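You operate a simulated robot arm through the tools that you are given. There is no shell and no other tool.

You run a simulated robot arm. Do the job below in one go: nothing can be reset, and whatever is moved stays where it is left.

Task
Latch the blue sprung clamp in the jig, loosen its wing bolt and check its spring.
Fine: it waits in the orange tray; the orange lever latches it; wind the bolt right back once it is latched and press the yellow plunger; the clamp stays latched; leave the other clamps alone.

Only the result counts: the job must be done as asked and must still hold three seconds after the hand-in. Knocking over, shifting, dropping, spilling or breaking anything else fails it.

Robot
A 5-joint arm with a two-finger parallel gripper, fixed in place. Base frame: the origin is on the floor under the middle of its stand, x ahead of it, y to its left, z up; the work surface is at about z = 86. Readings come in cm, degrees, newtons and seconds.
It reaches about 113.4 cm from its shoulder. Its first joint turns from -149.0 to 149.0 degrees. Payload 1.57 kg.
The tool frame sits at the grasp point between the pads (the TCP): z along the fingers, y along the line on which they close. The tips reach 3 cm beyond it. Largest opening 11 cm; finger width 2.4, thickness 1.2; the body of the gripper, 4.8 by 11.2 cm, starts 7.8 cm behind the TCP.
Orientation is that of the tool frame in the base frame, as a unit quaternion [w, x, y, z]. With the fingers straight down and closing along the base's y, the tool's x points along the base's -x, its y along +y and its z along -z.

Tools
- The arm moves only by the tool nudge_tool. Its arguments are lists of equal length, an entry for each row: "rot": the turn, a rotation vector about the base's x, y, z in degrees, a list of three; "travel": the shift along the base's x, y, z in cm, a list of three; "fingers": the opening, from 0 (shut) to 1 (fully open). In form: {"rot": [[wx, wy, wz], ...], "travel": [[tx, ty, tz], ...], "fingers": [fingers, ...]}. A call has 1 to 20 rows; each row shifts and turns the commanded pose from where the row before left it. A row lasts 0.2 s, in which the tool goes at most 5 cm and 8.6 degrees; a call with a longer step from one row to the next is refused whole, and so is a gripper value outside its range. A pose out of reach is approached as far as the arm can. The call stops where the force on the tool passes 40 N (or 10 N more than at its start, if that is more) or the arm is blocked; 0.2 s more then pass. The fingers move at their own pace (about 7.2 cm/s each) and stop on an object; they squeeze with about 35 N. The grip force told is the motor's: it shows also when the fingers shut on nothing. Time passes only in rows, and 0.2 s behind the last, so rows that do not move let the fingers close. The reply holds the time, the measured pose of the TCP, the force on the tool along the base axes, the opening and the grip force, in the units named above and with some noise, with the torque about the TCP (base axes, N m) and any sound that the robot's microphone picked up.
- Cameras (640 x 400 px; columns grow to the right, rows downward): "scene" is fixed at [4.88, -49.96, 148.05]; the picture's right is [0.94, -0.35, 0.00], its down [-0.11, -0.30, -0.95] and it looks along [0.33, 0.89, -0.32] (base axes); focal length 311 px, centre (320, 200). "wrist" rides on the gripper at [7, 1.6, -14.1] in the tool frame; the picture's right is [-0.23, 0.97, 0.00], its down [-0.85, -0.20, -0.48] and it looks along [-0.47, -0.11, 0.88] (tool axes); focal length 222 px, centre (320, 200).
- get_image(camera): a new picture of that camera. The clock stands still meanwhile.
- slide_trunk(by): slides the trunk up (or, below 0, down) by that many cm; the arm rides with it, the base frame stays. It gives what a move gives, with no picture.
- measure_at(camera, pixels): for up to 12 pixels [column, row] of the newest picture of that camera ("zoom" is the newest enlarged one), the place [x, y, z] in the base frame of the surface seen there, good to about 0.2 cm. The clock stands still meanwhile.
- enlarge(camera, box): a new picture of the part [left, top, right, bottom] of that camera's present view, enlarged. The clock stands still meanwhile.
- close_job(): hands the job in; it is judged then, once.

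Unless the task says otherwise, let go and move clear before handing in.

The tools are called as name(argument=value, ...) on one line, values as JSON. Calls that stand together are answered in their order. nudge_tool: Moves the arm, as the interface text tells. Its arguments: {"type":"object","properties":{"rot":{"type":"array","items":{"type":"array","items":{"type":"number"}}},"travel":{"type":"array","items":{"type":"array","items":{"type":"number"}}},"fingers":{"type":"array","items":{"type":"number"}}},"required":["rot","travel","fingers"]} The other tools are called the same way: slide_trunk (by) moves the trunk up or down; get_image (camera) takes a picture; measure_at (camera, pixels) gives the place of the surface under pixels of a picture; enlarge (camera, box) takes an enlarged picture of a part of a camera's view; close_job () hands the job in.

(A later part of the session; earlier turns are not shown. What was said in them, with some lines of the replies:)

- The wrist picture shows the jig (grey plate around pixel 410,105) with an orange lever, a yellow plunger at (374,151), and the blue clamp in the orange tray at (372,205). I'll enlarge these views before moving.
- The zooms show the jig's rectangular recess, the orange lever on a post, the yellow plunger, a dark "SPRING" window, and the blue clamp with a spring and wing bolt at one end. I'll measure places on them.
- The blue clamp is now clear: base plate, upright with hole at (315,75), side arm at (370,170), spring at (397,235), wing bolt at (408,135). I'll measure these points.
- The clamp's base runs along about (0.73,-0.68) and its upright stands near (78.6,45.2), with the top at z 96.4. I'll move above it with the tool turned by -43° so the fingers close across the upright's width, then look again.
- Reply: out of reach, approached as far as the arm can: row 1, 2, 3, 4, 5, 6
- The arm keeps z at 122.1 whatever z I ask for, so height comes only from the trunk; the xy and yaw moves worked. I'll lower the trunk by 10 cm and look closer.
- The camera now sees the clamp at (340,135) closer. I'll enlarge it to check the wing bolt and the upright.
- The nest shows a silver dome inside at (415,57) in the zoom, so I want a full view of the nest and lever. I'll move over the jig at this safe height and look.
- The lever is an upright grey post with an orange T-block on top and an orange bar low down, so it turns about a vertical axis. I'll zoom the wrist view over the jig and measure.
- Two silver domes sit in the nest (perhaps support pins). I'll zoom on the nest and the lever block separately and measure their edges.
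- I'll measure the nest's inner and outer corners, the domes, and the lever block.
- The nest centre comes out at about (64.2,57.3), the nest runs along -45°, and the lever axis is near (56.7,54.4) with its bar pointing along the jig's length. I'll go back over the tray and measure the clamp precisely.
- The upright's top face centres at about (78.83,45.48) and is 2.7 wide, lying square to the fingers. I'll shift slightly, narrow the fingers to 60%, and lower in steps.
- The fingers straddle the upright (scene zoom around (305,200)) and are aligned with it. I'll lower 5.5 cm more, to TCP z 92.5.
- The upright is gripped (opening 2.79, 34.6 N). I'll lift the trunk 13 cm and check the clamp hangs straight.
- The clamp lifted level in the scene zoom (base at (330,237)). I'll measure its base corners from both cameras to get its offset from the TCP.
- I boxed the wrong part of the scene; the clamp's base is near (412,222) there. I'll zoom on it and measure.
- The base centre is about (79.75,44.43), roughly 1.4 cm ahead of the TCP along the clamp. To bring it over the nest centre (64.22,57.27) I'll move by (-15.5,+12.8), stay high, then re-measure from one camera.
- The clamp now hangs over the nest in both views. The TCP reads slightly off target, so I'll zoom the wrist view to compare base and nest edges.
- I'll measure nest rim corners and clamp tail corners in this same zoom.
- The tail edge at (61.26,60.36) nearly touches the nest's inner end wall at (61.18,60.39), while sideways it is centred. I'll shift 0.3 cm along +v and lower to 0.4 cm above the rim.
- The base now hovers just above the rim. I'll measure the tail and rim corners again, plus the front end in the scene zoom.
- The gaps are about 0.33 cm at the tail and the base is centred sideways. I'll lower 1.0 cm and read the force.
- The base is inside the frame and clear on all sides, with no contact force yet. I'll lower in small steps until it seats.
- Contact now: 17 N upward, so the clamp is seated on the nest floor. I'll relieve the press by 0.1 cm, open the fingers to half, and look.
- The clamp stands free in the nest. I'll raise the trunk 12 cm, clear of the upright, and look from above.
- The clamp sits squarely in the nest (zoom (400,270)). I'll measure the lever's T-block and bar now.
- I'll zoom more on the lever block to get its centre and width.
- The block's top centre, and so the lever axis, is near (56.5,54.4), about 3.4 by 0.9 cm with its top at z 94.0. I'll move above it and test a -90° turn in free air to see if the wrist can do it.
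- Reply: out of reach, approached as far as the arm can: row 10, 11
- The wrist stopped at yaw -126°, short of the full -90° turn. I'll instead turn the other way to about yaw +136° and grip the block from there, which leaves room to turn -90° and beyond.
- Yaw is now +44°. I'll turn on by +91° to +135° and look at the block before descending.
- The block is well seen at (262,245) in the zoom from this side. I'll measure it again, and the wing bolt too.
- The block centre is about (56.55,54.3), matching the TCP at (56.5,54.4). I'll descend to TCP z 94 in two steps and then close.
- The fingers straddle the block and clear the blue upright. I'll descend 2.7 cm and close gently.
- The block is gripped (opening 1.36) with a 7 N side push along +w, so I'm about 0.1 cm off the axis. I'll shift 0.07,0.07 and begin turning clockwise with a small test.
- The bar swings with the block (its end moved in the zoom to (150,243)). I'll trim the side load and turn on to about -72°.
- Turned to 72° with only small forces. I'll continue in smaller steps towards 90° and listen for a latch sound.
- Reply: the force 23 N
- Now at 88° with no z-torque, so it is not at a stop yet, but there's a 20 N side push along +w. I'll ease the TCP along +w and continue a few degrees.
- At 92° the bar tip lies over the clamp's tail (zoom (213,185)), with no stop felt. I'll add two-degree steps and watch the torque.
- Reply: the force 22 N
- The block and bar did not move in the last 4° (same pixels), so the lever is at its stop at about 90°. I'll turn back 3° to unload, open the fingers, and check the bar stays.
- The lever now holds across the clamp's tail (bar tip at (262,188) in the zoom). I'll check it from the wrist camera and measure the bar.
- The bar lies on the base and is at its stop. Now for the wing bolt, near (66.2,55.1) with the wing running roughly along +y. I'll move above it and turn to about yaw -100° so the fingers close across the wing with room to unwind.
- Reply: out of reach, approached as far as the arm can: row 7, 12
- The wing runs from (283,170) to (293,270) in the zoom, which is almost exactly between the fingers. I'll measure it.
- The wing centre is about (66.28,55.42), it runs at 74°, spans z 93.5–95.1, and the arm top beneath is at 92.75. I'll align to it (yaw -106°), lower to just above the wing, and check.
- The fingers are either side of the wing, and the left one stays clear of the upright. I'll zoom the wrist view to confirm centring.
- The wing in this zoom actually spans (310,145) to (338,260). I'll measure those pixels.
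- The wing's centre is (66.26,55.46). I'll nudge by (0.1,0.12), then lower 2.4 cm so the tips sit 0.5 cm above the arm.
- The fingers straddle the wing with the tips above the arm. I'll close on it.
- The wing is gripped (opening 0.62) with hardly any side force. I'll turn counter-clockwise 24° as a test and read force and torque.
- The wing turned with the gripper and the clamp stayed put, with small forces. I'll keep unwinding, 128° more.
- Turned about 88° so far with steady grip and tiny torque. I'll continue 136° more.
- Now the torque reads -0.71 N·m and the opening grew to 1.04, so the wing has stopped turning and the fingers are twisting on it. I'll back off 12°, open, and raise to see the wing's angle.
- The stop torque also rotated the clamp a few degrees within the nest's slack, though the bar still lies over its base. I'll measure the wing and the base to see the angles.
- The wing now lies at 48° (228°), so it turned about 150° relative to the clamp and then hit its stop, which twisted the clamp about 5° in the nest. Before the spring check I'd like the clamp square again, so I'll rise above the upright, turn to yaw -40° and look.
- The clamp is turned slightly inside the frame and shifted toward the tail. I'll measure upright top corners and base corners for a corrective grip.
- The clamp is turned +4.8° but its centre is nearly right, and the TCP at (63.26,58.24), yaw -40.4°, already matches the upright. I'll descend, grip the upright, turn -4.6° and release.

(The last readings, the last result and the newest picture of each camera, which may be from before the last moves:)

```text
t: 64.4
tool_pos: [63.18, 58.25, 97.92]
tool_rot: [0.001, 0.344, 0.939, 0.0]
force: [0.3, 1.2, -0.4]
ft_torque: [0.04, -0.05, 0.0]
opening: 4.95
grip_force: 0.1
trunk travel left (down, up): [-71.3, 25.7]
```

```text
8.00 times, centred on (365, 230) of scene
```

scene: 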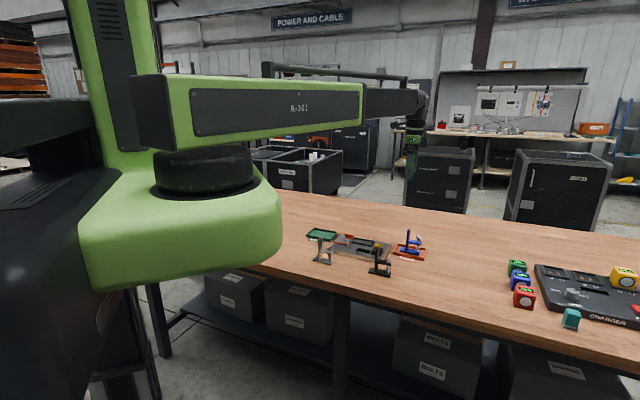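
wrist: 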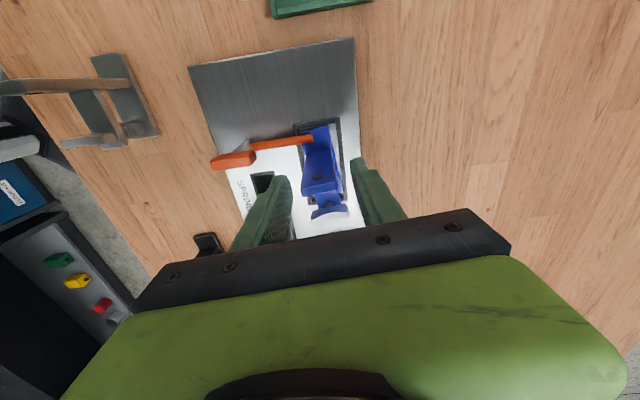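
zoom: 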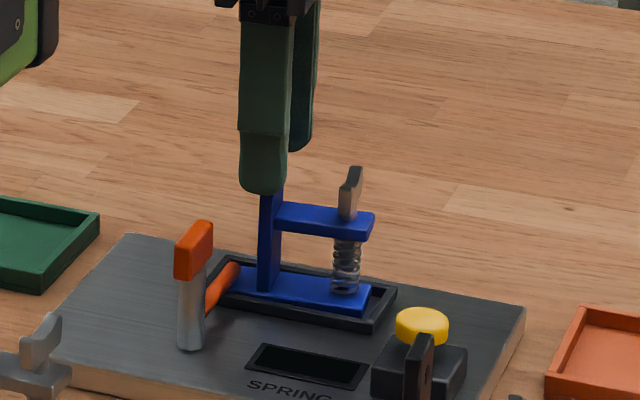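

The fingers straddle the upright again, clear of the lever. I'll lower 3.3 cm, close, and turn the clamp back by 4.6°.

slide_trunk(by=-3.3)

nudge_tool(rot=[[0, 0, 0], [0, 0, 0], [0, 0, 0], [0, 0, 0]], travel=[[0, 0, 0], [0, 0, 0], [0, 0, 0], [0, 0, 0]], fingers=[0.3, 0.2, 0.2, 0.2])

```text
t: 65.2
tool_pos: [63.22, 58.19, 94.73]
tool_rot: [0.0, 0.344, 0.939, -0.001]
force: [-0.3, -0.3, 0.3]
ft_torque: [-0.04, 0.0, -0.02]
opening: 4.95
grip_force: 0.2
trunk travel left (down, up): [-68.0, 29.0]
```

```text
t: 66.2
tool_pos: [63.33, 58.29, 94.57]
tool_rot: [0.0, 0.345, 0.939, 0.0]
force: [0.4, -0.8, -0.2]
ft_torque: [0.02, 0.03, 0.02]
opening: 2.76
grip_force: 34.6
trunk travel left (down, up): [-68.0, 29.0]
```

nudge_tool(rot=[[0, 0, -1.6], [0, 0, -1.6], [0, 0, -1.6], [0, 0, 0]], travel=[[0, 0, 0], [0, 0, 0], [0, 0, 0], [0, 0, 0]], fingers=[0.2, 0.2, 0.2, 0.2])

enlarge(camera="wrist", box=[270, 100, 370, 210])

enlarge(camera="scene", box=[345, 220, 390, 255])

```text
t: 67.2
tool_pos: [63.26, 58.2, 94.84]
tool_rot: [-0.001, 0.384, 0.923, 0.0]
force: [0.0, 0.7, 1.5]
ft_torque: [0.09, 0.0, -0.02]
opening: 2.8
grip_force: 34.8
trunk travel left (down, up): [-68.0, 29.0]
```

```text
3.64 times, centred on (320, 155) of wrist
```

zoom: 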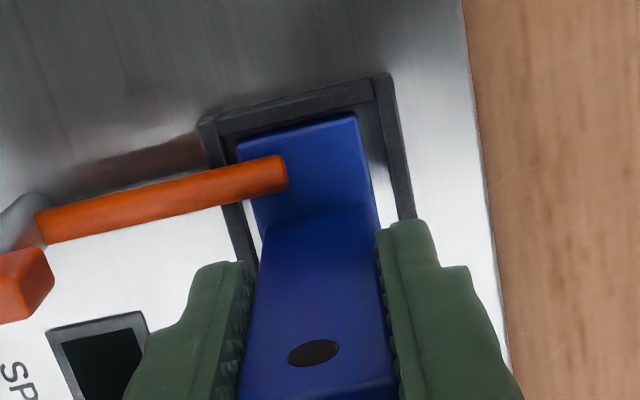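

```text
11.43 times, centred on (368, 238) of scene
```

zoom: 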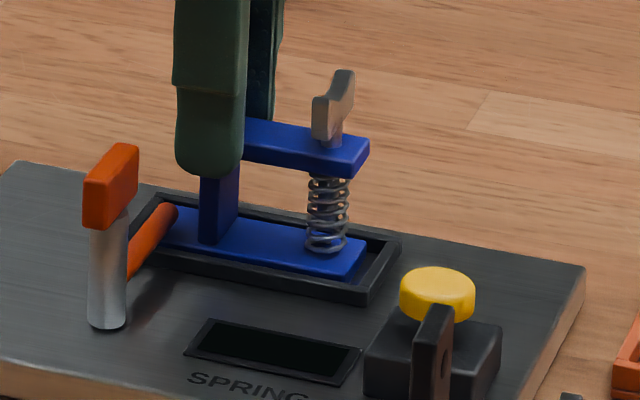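

The clamp is square with the frame again. I'll measure the gaps before letting go.

measure_at(camera="zoom", pixels=[[365, 245], [375, 265], [358, 280], [340, 270], [400, 240], [368, 300], [372, 250]])

measure_at(camera="wrist", pixels=[[286, 140], [417, 132]])

enlarge(camera="wrist", box=[285, 115, 345, 165])

```text
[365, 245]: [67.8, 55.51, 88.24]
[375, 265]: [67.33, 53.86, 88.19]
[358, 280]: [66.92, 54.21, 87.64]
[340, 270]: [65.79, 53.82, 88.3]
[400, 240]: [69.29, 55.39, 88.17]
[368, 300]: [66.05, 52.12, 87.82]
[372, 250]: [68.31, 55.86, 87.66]
```

```text
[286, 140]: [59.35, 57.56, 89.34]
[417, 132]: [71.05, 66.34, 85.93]
```

```text
8.00 times, centred on (315, 140) of wrist
```

zoom: 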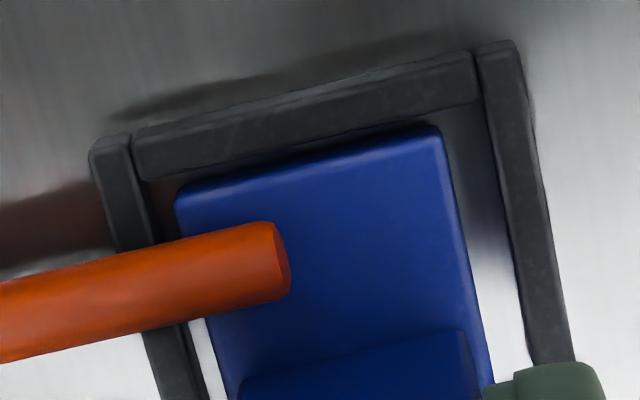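

The base sits inside the frame with gaps on every side and the bar on its tail. I'll release and rise.

nudge_tool(rot=[[0, 0, 0], [0, 0, 0], [0, 0, 0]], travel=[[0, 0, 0], [0, 0, 0], [0, 0, 0]], fingers=[0.35, 0.45, 0.45])

slide_trunk(by=11)

enlarge(camera="wrist", box=[240, 70, 380, 200])

enlarge(camera="scene", box=[345, 215, 390, 255])

```text
t: 68.0
tool_pos: [63.2, 58.26, 94.59]
tool_rot: [0.0, 0.384, 0.923, 0.0]
force: [0.2, -0.1, 0.1]
ft_torque: [0.0, -0.01, -0.02]
opening: 4.95
grip_force: 0.0
trunk travel left (down, up): [-68.0, 29.0]
```

```text
t: 69.4
tool_pos: [63.15, 58.29, 105.77]
tool_rot: [0.001, 0.383, 0.924, 0.0]
force: [-0.1, 0.2, -0.2]
ft_torque: [0.01, -0.02, 0.02]
opening: 4.95
grip_force: 0.0
trunk travel left (down, up): [-79.0, 18.0]
```

```text
3.08 times, centred on (310, 135) of wrist
```

zoom: 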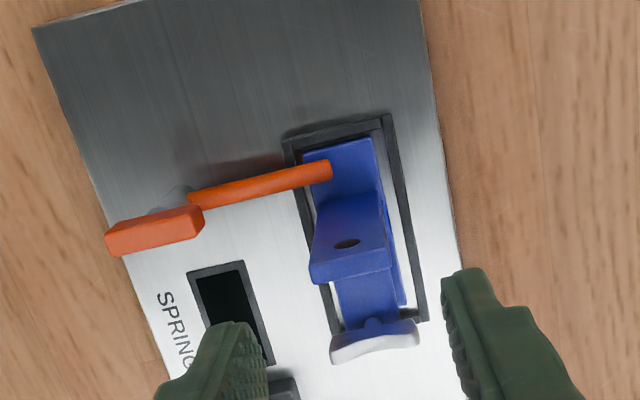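

```text
10.00 times, centred on (368, 235) of scene
```

zoom: 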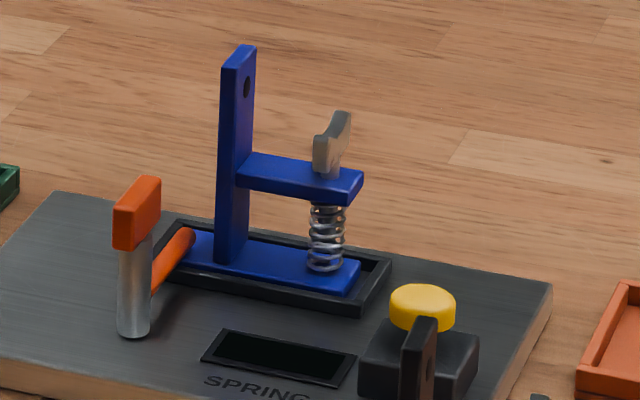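

The clamp is square and still under the bar. To be sure the bolt is really at its back stop, I'll regrip the wing flush and feel it; first I'll move over it and turn to yaw +44°.

nudge_tool(rot=[[0, 0, 8.1], [0, 0, 8.1], [0, 0, 8.1], [0, 0, 8.1], [0, 0, 8.1], [0, 0, 8.1], [0, 0, 8.1], [0, 0, 8.1], [0, 0, 8.1], [0, 0, 8.1], [0, 0, 8.1], [0, 0, 0]], travel=[[1.0, -1.0, 0], [1.0, -1.0, 0], [1.0, -0.9, 0], [0, 0, 0], [0, 0, 0], [0, 0, 0], [0, 0, 0], [0, 0, 0], [0, 0, 0], [0, 0, 0], [0, 0, 0], [0, 0, 0]], fingers=[0.27, 0.27, 0.27, 0.27, 0.27, 0.27, 0.27, 0.27, 0.27, 0.27, 0.27, 0.27])

enlarge(camera="wrist", box=[280, 100, 370, 190])

```text
t: 72.0
tool_pos: [66.34, 55.41, 105.7]
tool_rot: [0.0, -0.377, 0.926, 0.0]
force: [-0.6, 0.5, -0.4]
ft_torque: [0.0, -0.01, -0.02]
opening: 2.95
grip_force: 0.0
trunk travel left (down, up): [-79.0, 18.0]
```

```text
4.44 times, centred on (325, 145) of wrist
```

zoom: 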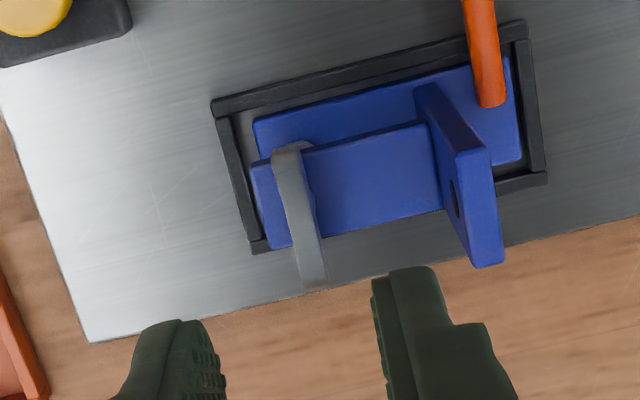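

measure_at(camera="zoom", pixels=[[276, 156], [301, 148], [303, 284], [326, 280], [291, 205], [303, 205], [289, 155], [314, 275], [258, 125], [505, 62], [520, 155]])

```text
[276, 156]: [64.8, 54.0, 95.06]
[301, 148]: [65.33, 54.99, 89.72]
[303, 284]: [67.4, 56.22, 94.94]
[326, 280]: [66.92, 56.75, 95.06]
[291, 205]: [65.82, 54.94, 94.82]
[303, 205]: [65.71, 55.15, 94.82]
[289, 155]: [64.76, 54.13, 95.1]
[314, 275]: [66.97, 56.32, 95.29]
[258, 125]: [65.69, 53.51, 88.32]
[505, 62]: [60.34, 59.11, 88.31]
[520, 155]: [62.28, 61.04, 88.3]
```

The wing is centred near (66.0,55.27) and lies at 44°, flush with the fingers. I'll shift (-0.3,-0.15), go down, and close on it.

nudge_tool(rot=[[0, 0, 0], [0, 0, 0]], travel=[[-0.3, -0.15, 0], [0, 0, 0]], fingers=[0.24, 0.24])

slide_trunk(by=-7)

enlarge(camera="wrist", box=[260, 100, 390, 230])

enlarge(camera="scene", box=[350, 205, 395, 255])

```text
t: 72.6
tool_pos: [65.98, 55.27, 105.63]
tool_rot: [0.001, -0.374, 0.927, -0.001]
force: [-0.4, 0.2, -0.5]
ft_torque: [0.01, -0.01, 0.0]
opening: 2.62
grip_force: 0.0
trunk travel left (down, up): [-79.0, 18.0]
```

```text
t: 73.7
tool_pos: [65.84, 55.19, 98.63]
tool_rot: [0.001, -0.374, 0.927, -0.001]
force: [0.4, 0.2, -0.7]
ft_torque: [-0.04, 0.01, 0.04]
opening: 2.64
grip_force: 0.1
trunk travel left (down, up): [-72.0, 25.0]
```

```text
3.08 times, centred on (325, 165) of wrist
```

zoom: 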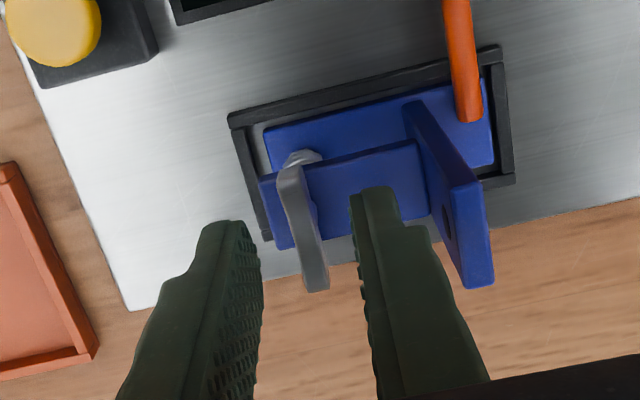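

```text
8.00 times, centred on (372, 230) of scene
```

zoom: 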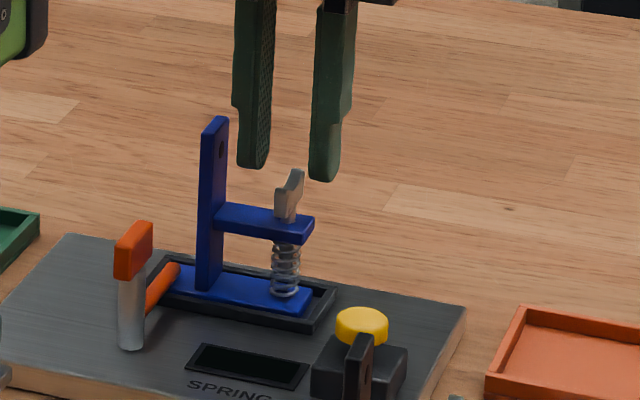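

enlarge(camera="wrist", box=[290, 130, 350, 200])

measure_at(camera="wrist", pixels=[[317, 160], [321, 175], [325, 190], [315, 152], [327, 193]])

```text
5.71 times, centred on (320, 165) of wrist
```

zoom: 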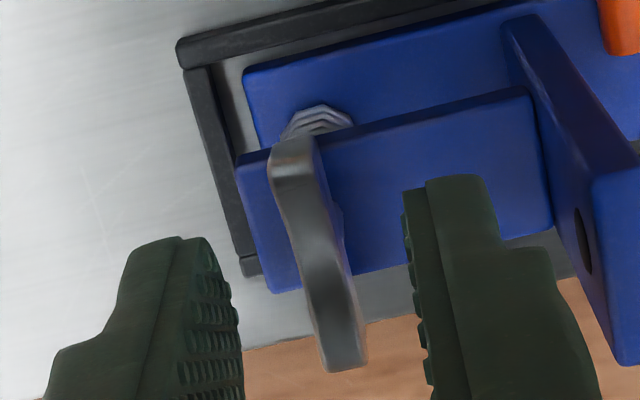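

```text
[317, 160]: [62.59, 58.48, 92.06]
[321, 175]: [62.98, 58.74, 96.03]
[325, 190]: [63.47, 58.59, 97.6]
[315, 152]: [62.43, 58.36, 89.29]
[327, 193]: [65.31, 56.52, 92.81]
```

measure_at(camera="zoom", pixels=[[275, 165], [308, 155], [325, 368], [362, 362], [300, 250], [330, 250], [292, 160], [344, 355], [312, 230]])

```text
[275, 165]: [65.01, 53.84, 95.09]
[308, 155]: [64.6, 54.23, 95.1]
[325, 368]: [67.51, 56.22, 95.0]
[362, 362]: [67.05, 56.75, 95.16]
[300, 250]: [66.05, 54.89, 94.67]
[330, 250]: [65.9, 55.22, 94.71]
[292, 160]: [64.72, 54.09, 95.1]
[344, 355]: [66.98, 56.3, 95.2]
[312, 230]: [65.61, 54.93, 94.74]
```

The wing's centre is (66.04,55.26). I'll shift by 0.1, lower 2.3 cm and close.

nudge_tool(rot=[[0, 0, 0.6], [0, 0, 0]], travel=[[0.09, 0.02, 0], [0, 0, 0]], fingers=[0.24, 0.24])

slide_trunk(by=-2.3)

nudge_tool(rot=[[0, 0, 0], [0, 0, 0], [0, 0, 0]], travel=[[0, 0, 0], [0, 0, 0], [0, 0, 0]], fingers=[0.1, 0, 0])

enlarge(camera="scene", box=[350, 210, 395, 255])

```text
t: 74.3
tool_pos: [66.0, 55.18, 98.59]
tool_rot: [0.0, -0.379, 0.925, 0.0]
force: [-0.1, -0.9, -0.6]
ft_torque: [-0.01, 0.01, 0.0]
opening: 2.64
grip_force: 0.0
trunk travel left (down, up): [-72.0, 25.0]
```

```text
t: 75.0
tool_pos: [66.09, 55.27, 96.27]
tool_rot: [0.0, -0.379, 0.925, 0.0]
force: [0.7, -0.4, -0.8]
ft_torque: [0.01, 0.0, 0.01]
opening: 2.63
grip_force: 0.2
trunk travel left (down, up): [-69.7, 27.3]
```

```text
t: 75.8
tool_pos: [66.06, 55.21, 96.39]
tool_rot: [0.0, -0.379, 0.925, 0.001]
force: [-1.0, -0.9, 0.1]
ft_torque: [-0.03, -0.02, 0.02]
opening: 0.64
grip_force: 26.2
trunk travel left (down, up): [-69.7, 27.3]
```

```text
8.89 times, centred on (372, 232) of scene
```

zoom: 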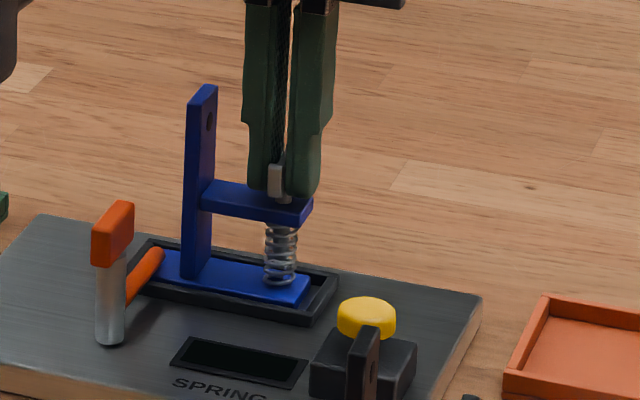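

The wing is gripped flush. I'll turn +2° at a time and read the torque.

nudge_tool(rot=[[0, 0, 2], [0, 0, 0]], travel=[[0, 0, 0], [0, 0, 0]], fingers=[0, 0])

nudge_tool(rot=[[0, 0, 2], [0, 0, 0]], travel=[[0, 0, 0], [0, 0, 0]], fingers=[0, 0])

enlarge(camera="scene", box=[350, 210, 395, 255])

```text
t: 76.4
tool_pos: [66.1, 55.26, 96.43]
tool_rot: [0.0, -0.396, 0.918, 0.0]
force: [0.1, 0.5, -0.4]
ft_torque: [-0.02, 0.01, -0.04]
opening: 0.64
grip_force: 26.4
trunk travel left (down, up): [-69.7, 27.3]
```

```text
t: 77.0
tool_pos: [66.07, 55.26, 96.33]
tool_rot: [0.0, -0.412, 0.911, 0.0]
force: [1.5, -0.3, 0.3]
ft_torque: [0.01, 0.0, -0.04]
opening: 0.63
grip_force: 25.8
trunk travel left (down, up): [-69.7, 27.3]
```

```text
8.89 times, centred on (372, 232) of scene
```

zoom: 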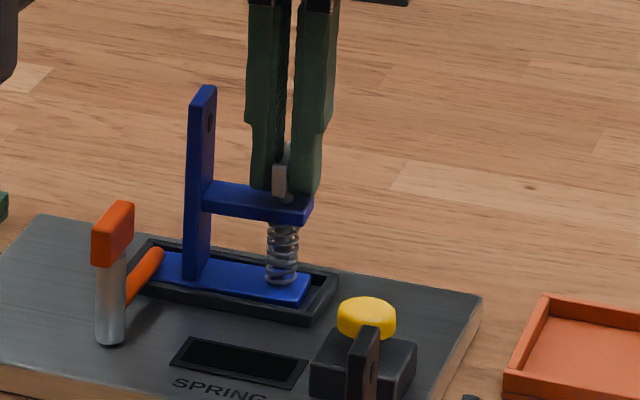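

Torque is still only 0.04 N·m, so either the bolt still turns or the clamp turns with it. I'll look closely at the base angle from the wrist.

enlarge(camera="wrist", box=[270, 105, 380, 225])

measure_at(camera="zoom", pixels=[[320, 200]])

```text
3.33 times, centred on (325, 165) of wrist
```

zoom: 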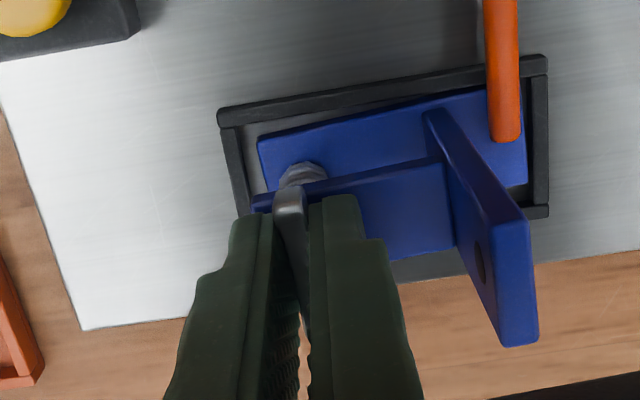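

```text
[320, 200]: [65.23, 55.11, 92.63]
```

The base edge now slopes about 2.4–4° more than the frame, so the clamp turned with the wing: the bolt is truly at its back stop. I'll open here, rise, and square the clamp up once more via its upright.

nudge_tool(rot=[[0, 0, 0], [0, 0, 0], [0, 0, 0]], travel=[[0, 0, 0], [0, 0, 0], [0, 0, 0]], fingers=[0.15, 0.24, 0.24])

slide_trunk(by=9)

nudge_tool(rot=[[0, 0, -8.2], [0, 0, -8.2], [0, 0, -8.2], [0, 0, -8.2], [0, 0, -8.2], [0, 0, -8.2], [0, 0, -8.2], [0, 0, -8.2], [0, 0, -8.2], [0, 0, -8.2], [0, 0, -8.2], [0, 0, 0]], travel=[[-1.0, 1.0, 0], [-1.0, 1.0, 0], [-0.84, 1.0, 0], [0, 0, 0], [0, 0, 0], [0, 0, 0], [0, 0, 0], [0, 0, 0], [0, 0, 0], [0, 0, 0], [0, 0, 0], [0, 0, 0]], fingers=[0.45, 0.45, 0.45, 0.45, 0.45, 0.45, 0.45, 0.45, 0.45, 0.45, 0.45, 0.45])

enlarge(camera="wrist", box=[260, 90, 380, 200])

```text
t: 77.8
tool_pos: [66.14, 55.3, 96.33]
tool_rot: [0.0, -0.411, 0.911, 0.001]
force: [-0.2, -0.6, -0.2]
ft_torque: [-0.01, -0.02, 0.01]
opening: 2.64
grip_force: 0.1
trunk travel left (down, up): [-69.7, 27.3]
```

```text
t: 79.1
tool_pos: [66.14, 55.35, 105.41]
tool_rot: [0.0, -0.412, 0.911, 0.0]
force: [-0.2, -0.9, -0.9]
ft_torque: [-0.01, -0.04, 0.01]
opening: 2.63
grip_force: 0.1
trunk travel left (down, up): [-78.7, 18.3]
```

```text
t: 81.7
tool_pos: [63.27, 58.25, 105.38]
tool_rot: [-0.001, 0.356, 0.935, 0.0]
force: [0.7, -0.7, -0.5]
ft_torque: [-0.02, 0.0, -0.04]
opening: 4.96
grip_force: 0.1
trunk travel left (down, up): [-78.7, 18.3]
```

```text
3.64 times, centred on (320, 145) of wrist
```

zoom: 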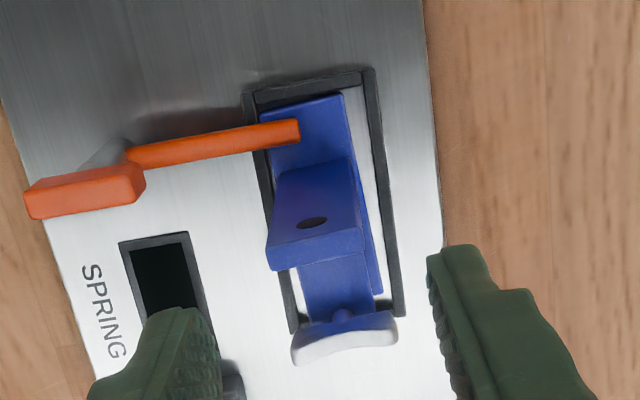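

The clamp is about 3° off square; the fingers straddle the upright as before. I'll repeat the grip and turn back 3.3° with a 0.1 cm shift toward the frame's middle.

slide_trunk(by=-10.7)

nudge_tool(rot=[[0, 0, 0], [0, 0, 0], [0, 0, 0], [0, 0, -1.1], [0, 0, -1.1], [0, 0, -1.1], [0, 0, 0]], travel=[[0, 0, 0], [0, 0, 0], [0, 0, 0], [0.04, 0.02, 0], [0.04, 0.02, 0], [0, 0, 0], [0, 0, 0]], fingers=[0.3, 0.2, 0.2, 0.2, 0.2, 0.2, 0.2])

enlarge(camera="wrist", box=[270, 100, 370, 210])

```text
t: 83.0
tool_pos: [63.15, 58.18, 94.61]
tool_rot: [0.0, 0.355, 0.935, -0.001]
force: [0.1, 0.0, -0.1]
ft_torque: [0.01, 0.01, 0.01]
opening: 4.95
grip_force: 0.2
trunk travel left (down, up): [-68.0, 29.0]
```

```text
t: 84.7
tool_pos: [63.24, 58.42, 94.69]
tool_rot: [0.0, 0.382, 0.924, 0.0]
force: [0.2, -0.8, 0.3]
ft_torque: [0.01, 0.05, 0.0]
opening: 2.79
grip_force: 35.0
trunk travel left (down, up): [-68.0, 29.0]
```

```text
3.64 times, centred on (320, 155) of wrist
```

zoom: 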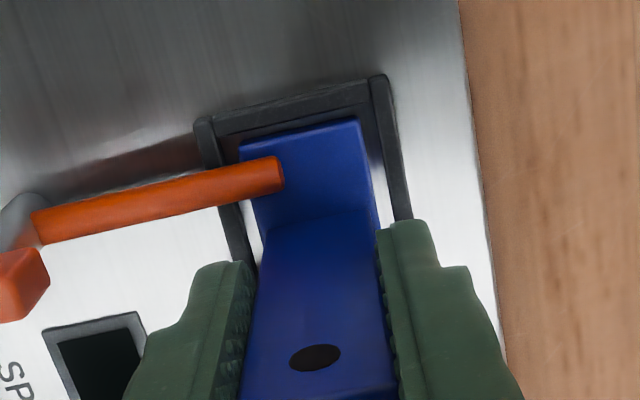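

The base is square and centred again. I'll release, rise, and move over the yellow plunger.

nudge_tool(rot=[[0, 0, 0], [0, 0, 0], [0, 0, 0]], travel=[[0, 0, 0], [0, 0, 0], [0, 0, 0]], fingers=[0.35, 0.45, 0.45])

slide_trunk(by=11)

nudge_tool(rot=[[0, 0, 0], [0, 0, 0], [0, 0, 0], [0, 0, 0], [0, 0, 0]], travel=[[0.5, -3, 0], [0.5, -3, 0], [0.5, -3, 0], [0.5, -3, 0], [0, 0, 0]], fingers=[0, 0, 0, 0, 0])

get_image(camera="wrist")

enlarge(camera="scene", box=[345, 215, 395, 265])

```text
t: 85.5
tool_pos: [63.36, 58.32, 94.56]
tool_rot: [0.0, 0.382, 0.924, 0.0]
force: [-0.5, 0.7, 0.0]
ft_torque: [0.01, -0.01, -0.01]
opening: 4.96
grip_force: 0.1
trunk travel left (down, up): [-68.0, 29.0]
```

```text
t: 86.9
tool_pos: [63.3, 58.37, 105.71]
tool_rot: [0.0, 0.383, 0.924, 0.001]
force: [-0.4, 0.1, 0.6]
ft_torque: [0.0, 0.02, 0.0]
opening: 4.94
grip_force: 0.2
trunk travel left (down, up): [-79.0, 18.0]
```

```text
t: 88.1
tool_pos: [65.27, 46.07, 105.72]
tool_rot: [0.001, 0.382, 0.924, 0.0]
force: [-0.8, 0.7, 0.1]
ft_torque: [-0.02, -0.02, -0.01]
opening: 0.0
grip_force: 21.4
trunk travel left (down, up): [-79.0, 18.0]
```

```text
taken
```

wrist: 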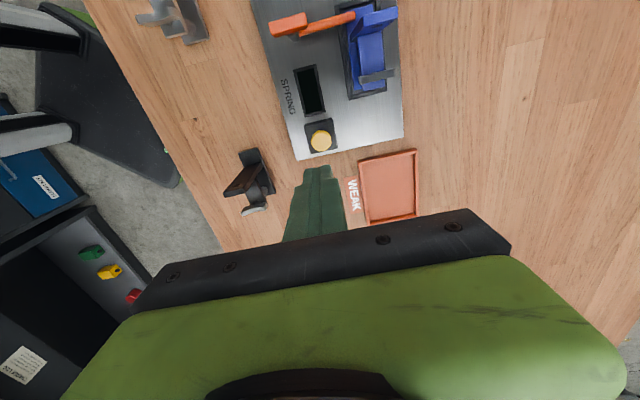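

```text
8.00 times, centred on (370, 240) of scene
```

zoom: 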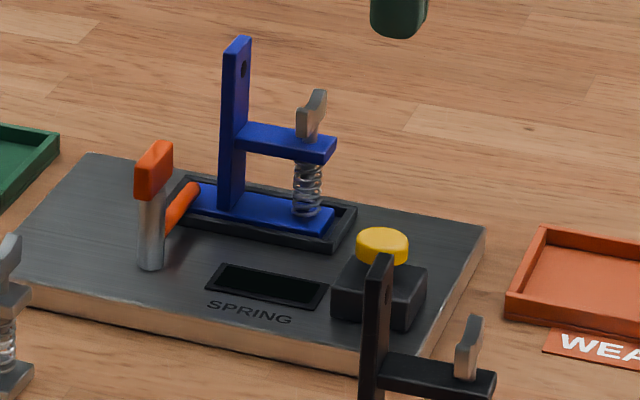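

The fingers are shut and hang near the plunger, seen at (320,140) in the wrist picture. I'll zoom in and measure the plunger's centre.

enlarge(camera="wrist", box=[295, 115, 345, 165])

```text
8.00 times, centred on (320, 140) of wrist
```

zoom: 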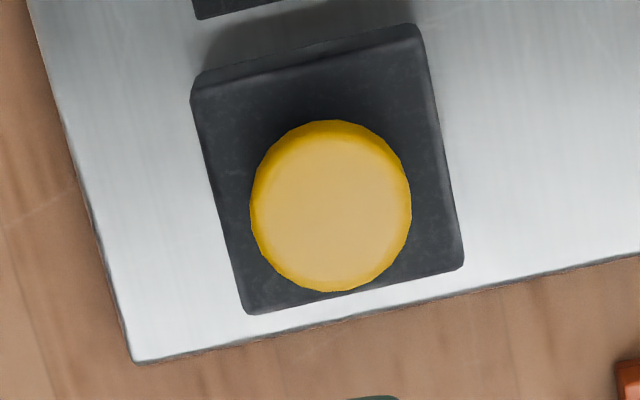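

measure_at(camera="zoom", pixels=[[331, 212], [258, 215], [402, 205], [330, 145], [335, 282], [200, 95], [410, 45], [250, 300], [455, 262]])

```text
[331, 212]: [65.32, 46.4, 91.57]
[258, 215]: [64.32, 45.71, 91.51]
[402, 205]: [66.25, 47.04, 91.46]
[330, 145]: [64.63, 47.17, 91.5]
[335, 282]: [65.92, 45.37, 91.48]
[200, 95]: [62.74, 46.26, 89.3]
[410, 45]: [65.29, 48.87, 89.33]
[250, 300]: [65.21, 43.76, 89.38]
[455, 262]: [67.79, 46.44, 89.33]
```

The plunger's centre is (65.3,46.35), its top at z 91.55 and its housing at 89.3. I'll centre over it and lower until the tips are about 0.6 cm above.

nudge_tool(rot=[[0, 0, 0], [0, 0, 0]], travel=[[0.03, 0.27, 0], [0, 0, 0]], fingers=[0, 0])

slide_trunk(by=-10.5)

enlarge(camera="scene", box=[350, 220, 395, 265])

get_image(camera="wrist")

```text
t: 88.7
tool_pos: [65.36, 46.55, 105.69]
tool_rot: [-0.001, 0.382, 0.924, 0.001]
force: [-0.7, 0.2, -0.2]
ft_torque: [-0.01, -0.02, -0.01]
opening: 0.01
grip_force: 21.1
trunk travel left (down, up): [-79.0, 18.0]
```

```text
t: 90.0
tool_pos: [65.42, 46.41, 95.09]
tool_rot: [0.0, 0.382, 0.924, 0.0]
force: [-0.4, -0.3, 0.4]
ft_torque: [0.01, -0.03, -0.01]
opening: 0.01
grip_force: 21.1
trunk travel left (down, up): [-68.5, 28.5]
```

```text
8.89 times, centred on (372, 242) of scene
```

zoom: 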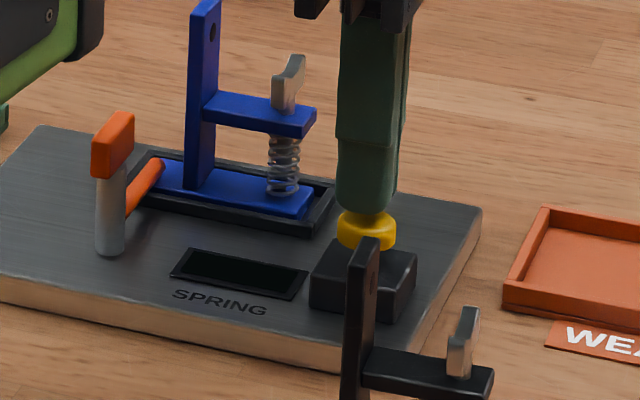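

```text
taken
```

wrist: 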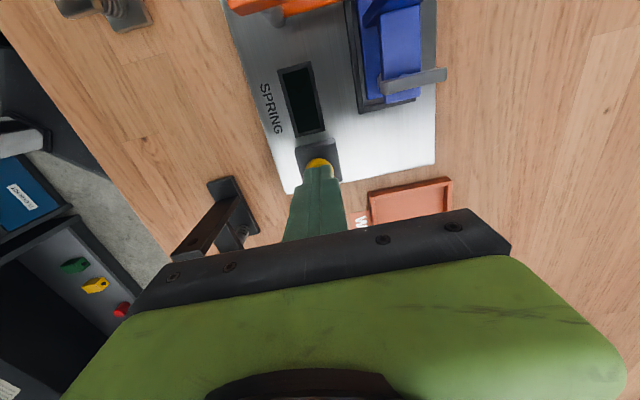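

The shut fingers are centred over the yellow cap and just above it. I'll press down in small steps and watch force, sound and the window.

slide_trunk(by=-0.7)

slide_trunk(by=-0.3)

enlarge(camera="scene", box=[350, 220, 395, 265])

```text
t: 90.6
tool_pos: [65.35, 46.58, 94.43]
tool_rot: [0.0, 0.382, 0.924, 0.0]
force: [0.8, 0.1, 1.2]
ft_torque: [0.02, -0.01, -0.01]
opening: 0.0
grip_force: 20.9
trunk travel left (down, up): [-67.8, 29.2]
```

```text
t: 91.1
tool_pos: [65.34, 46.53, 94.17]
tool_rot: [-0.001, 0.383, 0.924, 0.0]
force: [0.6, 0.2, 1.9]
ft_torque: [0.01, -0.02, 0.0]
opening: 0.01
grip_force: 21.5
trunk travel left (down, up): [-67.5, 29.5]
```

```text
8.89 times, centred on (372, 242) of scene
```

zoom: 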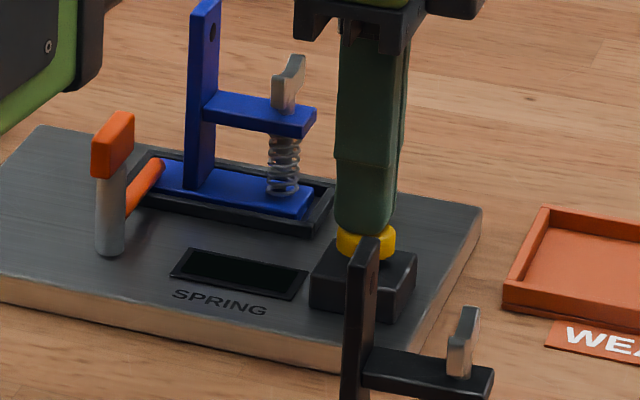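

The cap is moving down under about 2 N, so it is a soft spring. I'll keep pressing in 0.3 cm steps.

slide_trunk(by=-0.3)

slide_trunk(by=-0.3)

enlarge(camera="scene", box=[350, 220, 395, 265])

```text
t: 91.6
tool_pos: [65.37, 46.4, 93.89]
tool_rot: [0.001, 0.382, 0.924, 0.0]
force: [0.6, 1.2, 3.9]
ft_torque: [0.04, -0.06, 0.02]
opening: 0.01
grip_force: 21.4
trunk travel left (down, up): [-67.2, 29.8]
heard: click
```

```text
t: 92.2
tool_pos: [65.28, 46.54, 93.56]
tool_rot: [0.0, 0.382, 0.924, 0.0]
force: [2.1, 1.3, 6.6]
ft_torque: [0.05, -0.04, -0.01]
opening: 0.0
grip_force: 21.2
trunk travel left (down, up): [-66.9, 30.1]
```

```text
8.89 times, centred on (372, 242) of scene
```

zoom: 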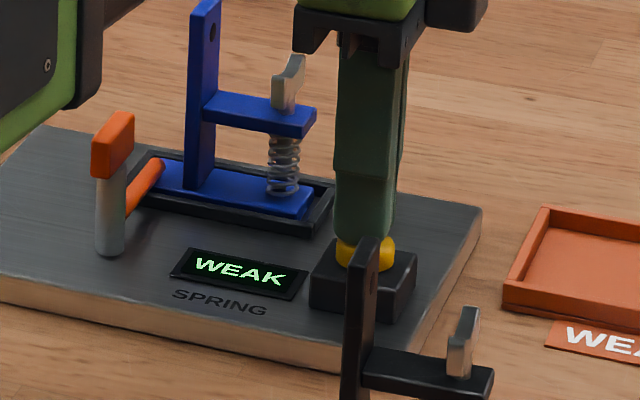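

A click was heard and the window now reads "WEAK", so the spring check registered. The clamp is to stay latched, so I'll raise the trunk clear and check the scene.

slide_trunk(by=14)

get_image(camera="scene")

enlarge(camera="scene", box=[315, 215, 425, 275])

enlarge(camera="wrist", box=[230, 0, 420, 150])

```text
t: 93.8
tool_pos: [65.37, 46.5, 107.53]
tool_rot: [0.001, 0.381, 0.924, 0.0]
force: [-0.5, 0.0, -0.1]
ft_torque: [-0.02, 0.0, 0.01]
opening: 0.0
grip_force: 21.3
trunk travel left (down, up): [-80.9, 16.1]
```

```text
taken
```

scene: 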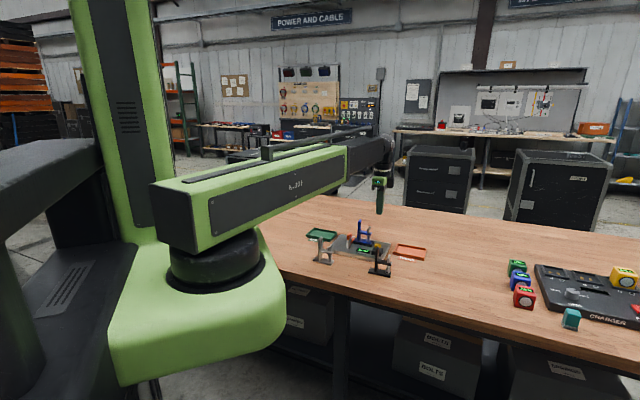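

```text
5.82 times, centred on (370, 245) of scene
```

zoom: 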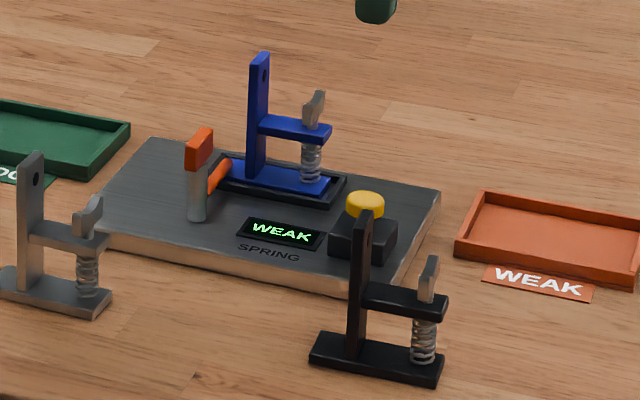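

```text
2.67 times, centred on (325, 75) of wrist
```

zoom: 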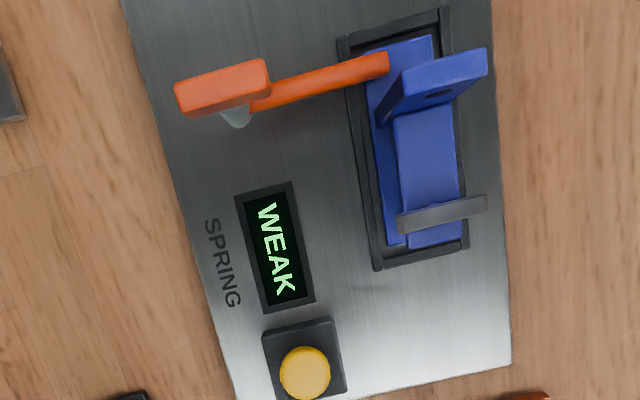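

The window still reads "WEAK", the lever bar lies over the clamp's tail, the wing bolt is wound back, and the other two clamps and trays are where they were. The gripper is clear at z 107, so I'm handing in.

close_job()

```text
The job is handed in.
```

The blue clamp is latched in the jig, its wing bolt is wound right back, and the spring check is done. The jig's SPRING window reads **WEAK**. I've handed the job in, but the tool gave no verdict.

- **Latch:** the clamp sits square in the nest, with the orange lever turned to its stop and its bar over the base. It stayed latched through the check.
- **Wing bolt:** I turned it about 150° counter-clockwise to its stop. Turning it against the stop twisted the clamp up to 5° inside the nest. I squared it up by its upright, felt for the stop once more, and squared it up again before the check.
- **Spring check:** pressing the yellow plunger gave a click, and the window lit up with WEAK.
- **Surroundings:** the grey and black clamps and both trays are where they were, and the gripper is clear of the jig.
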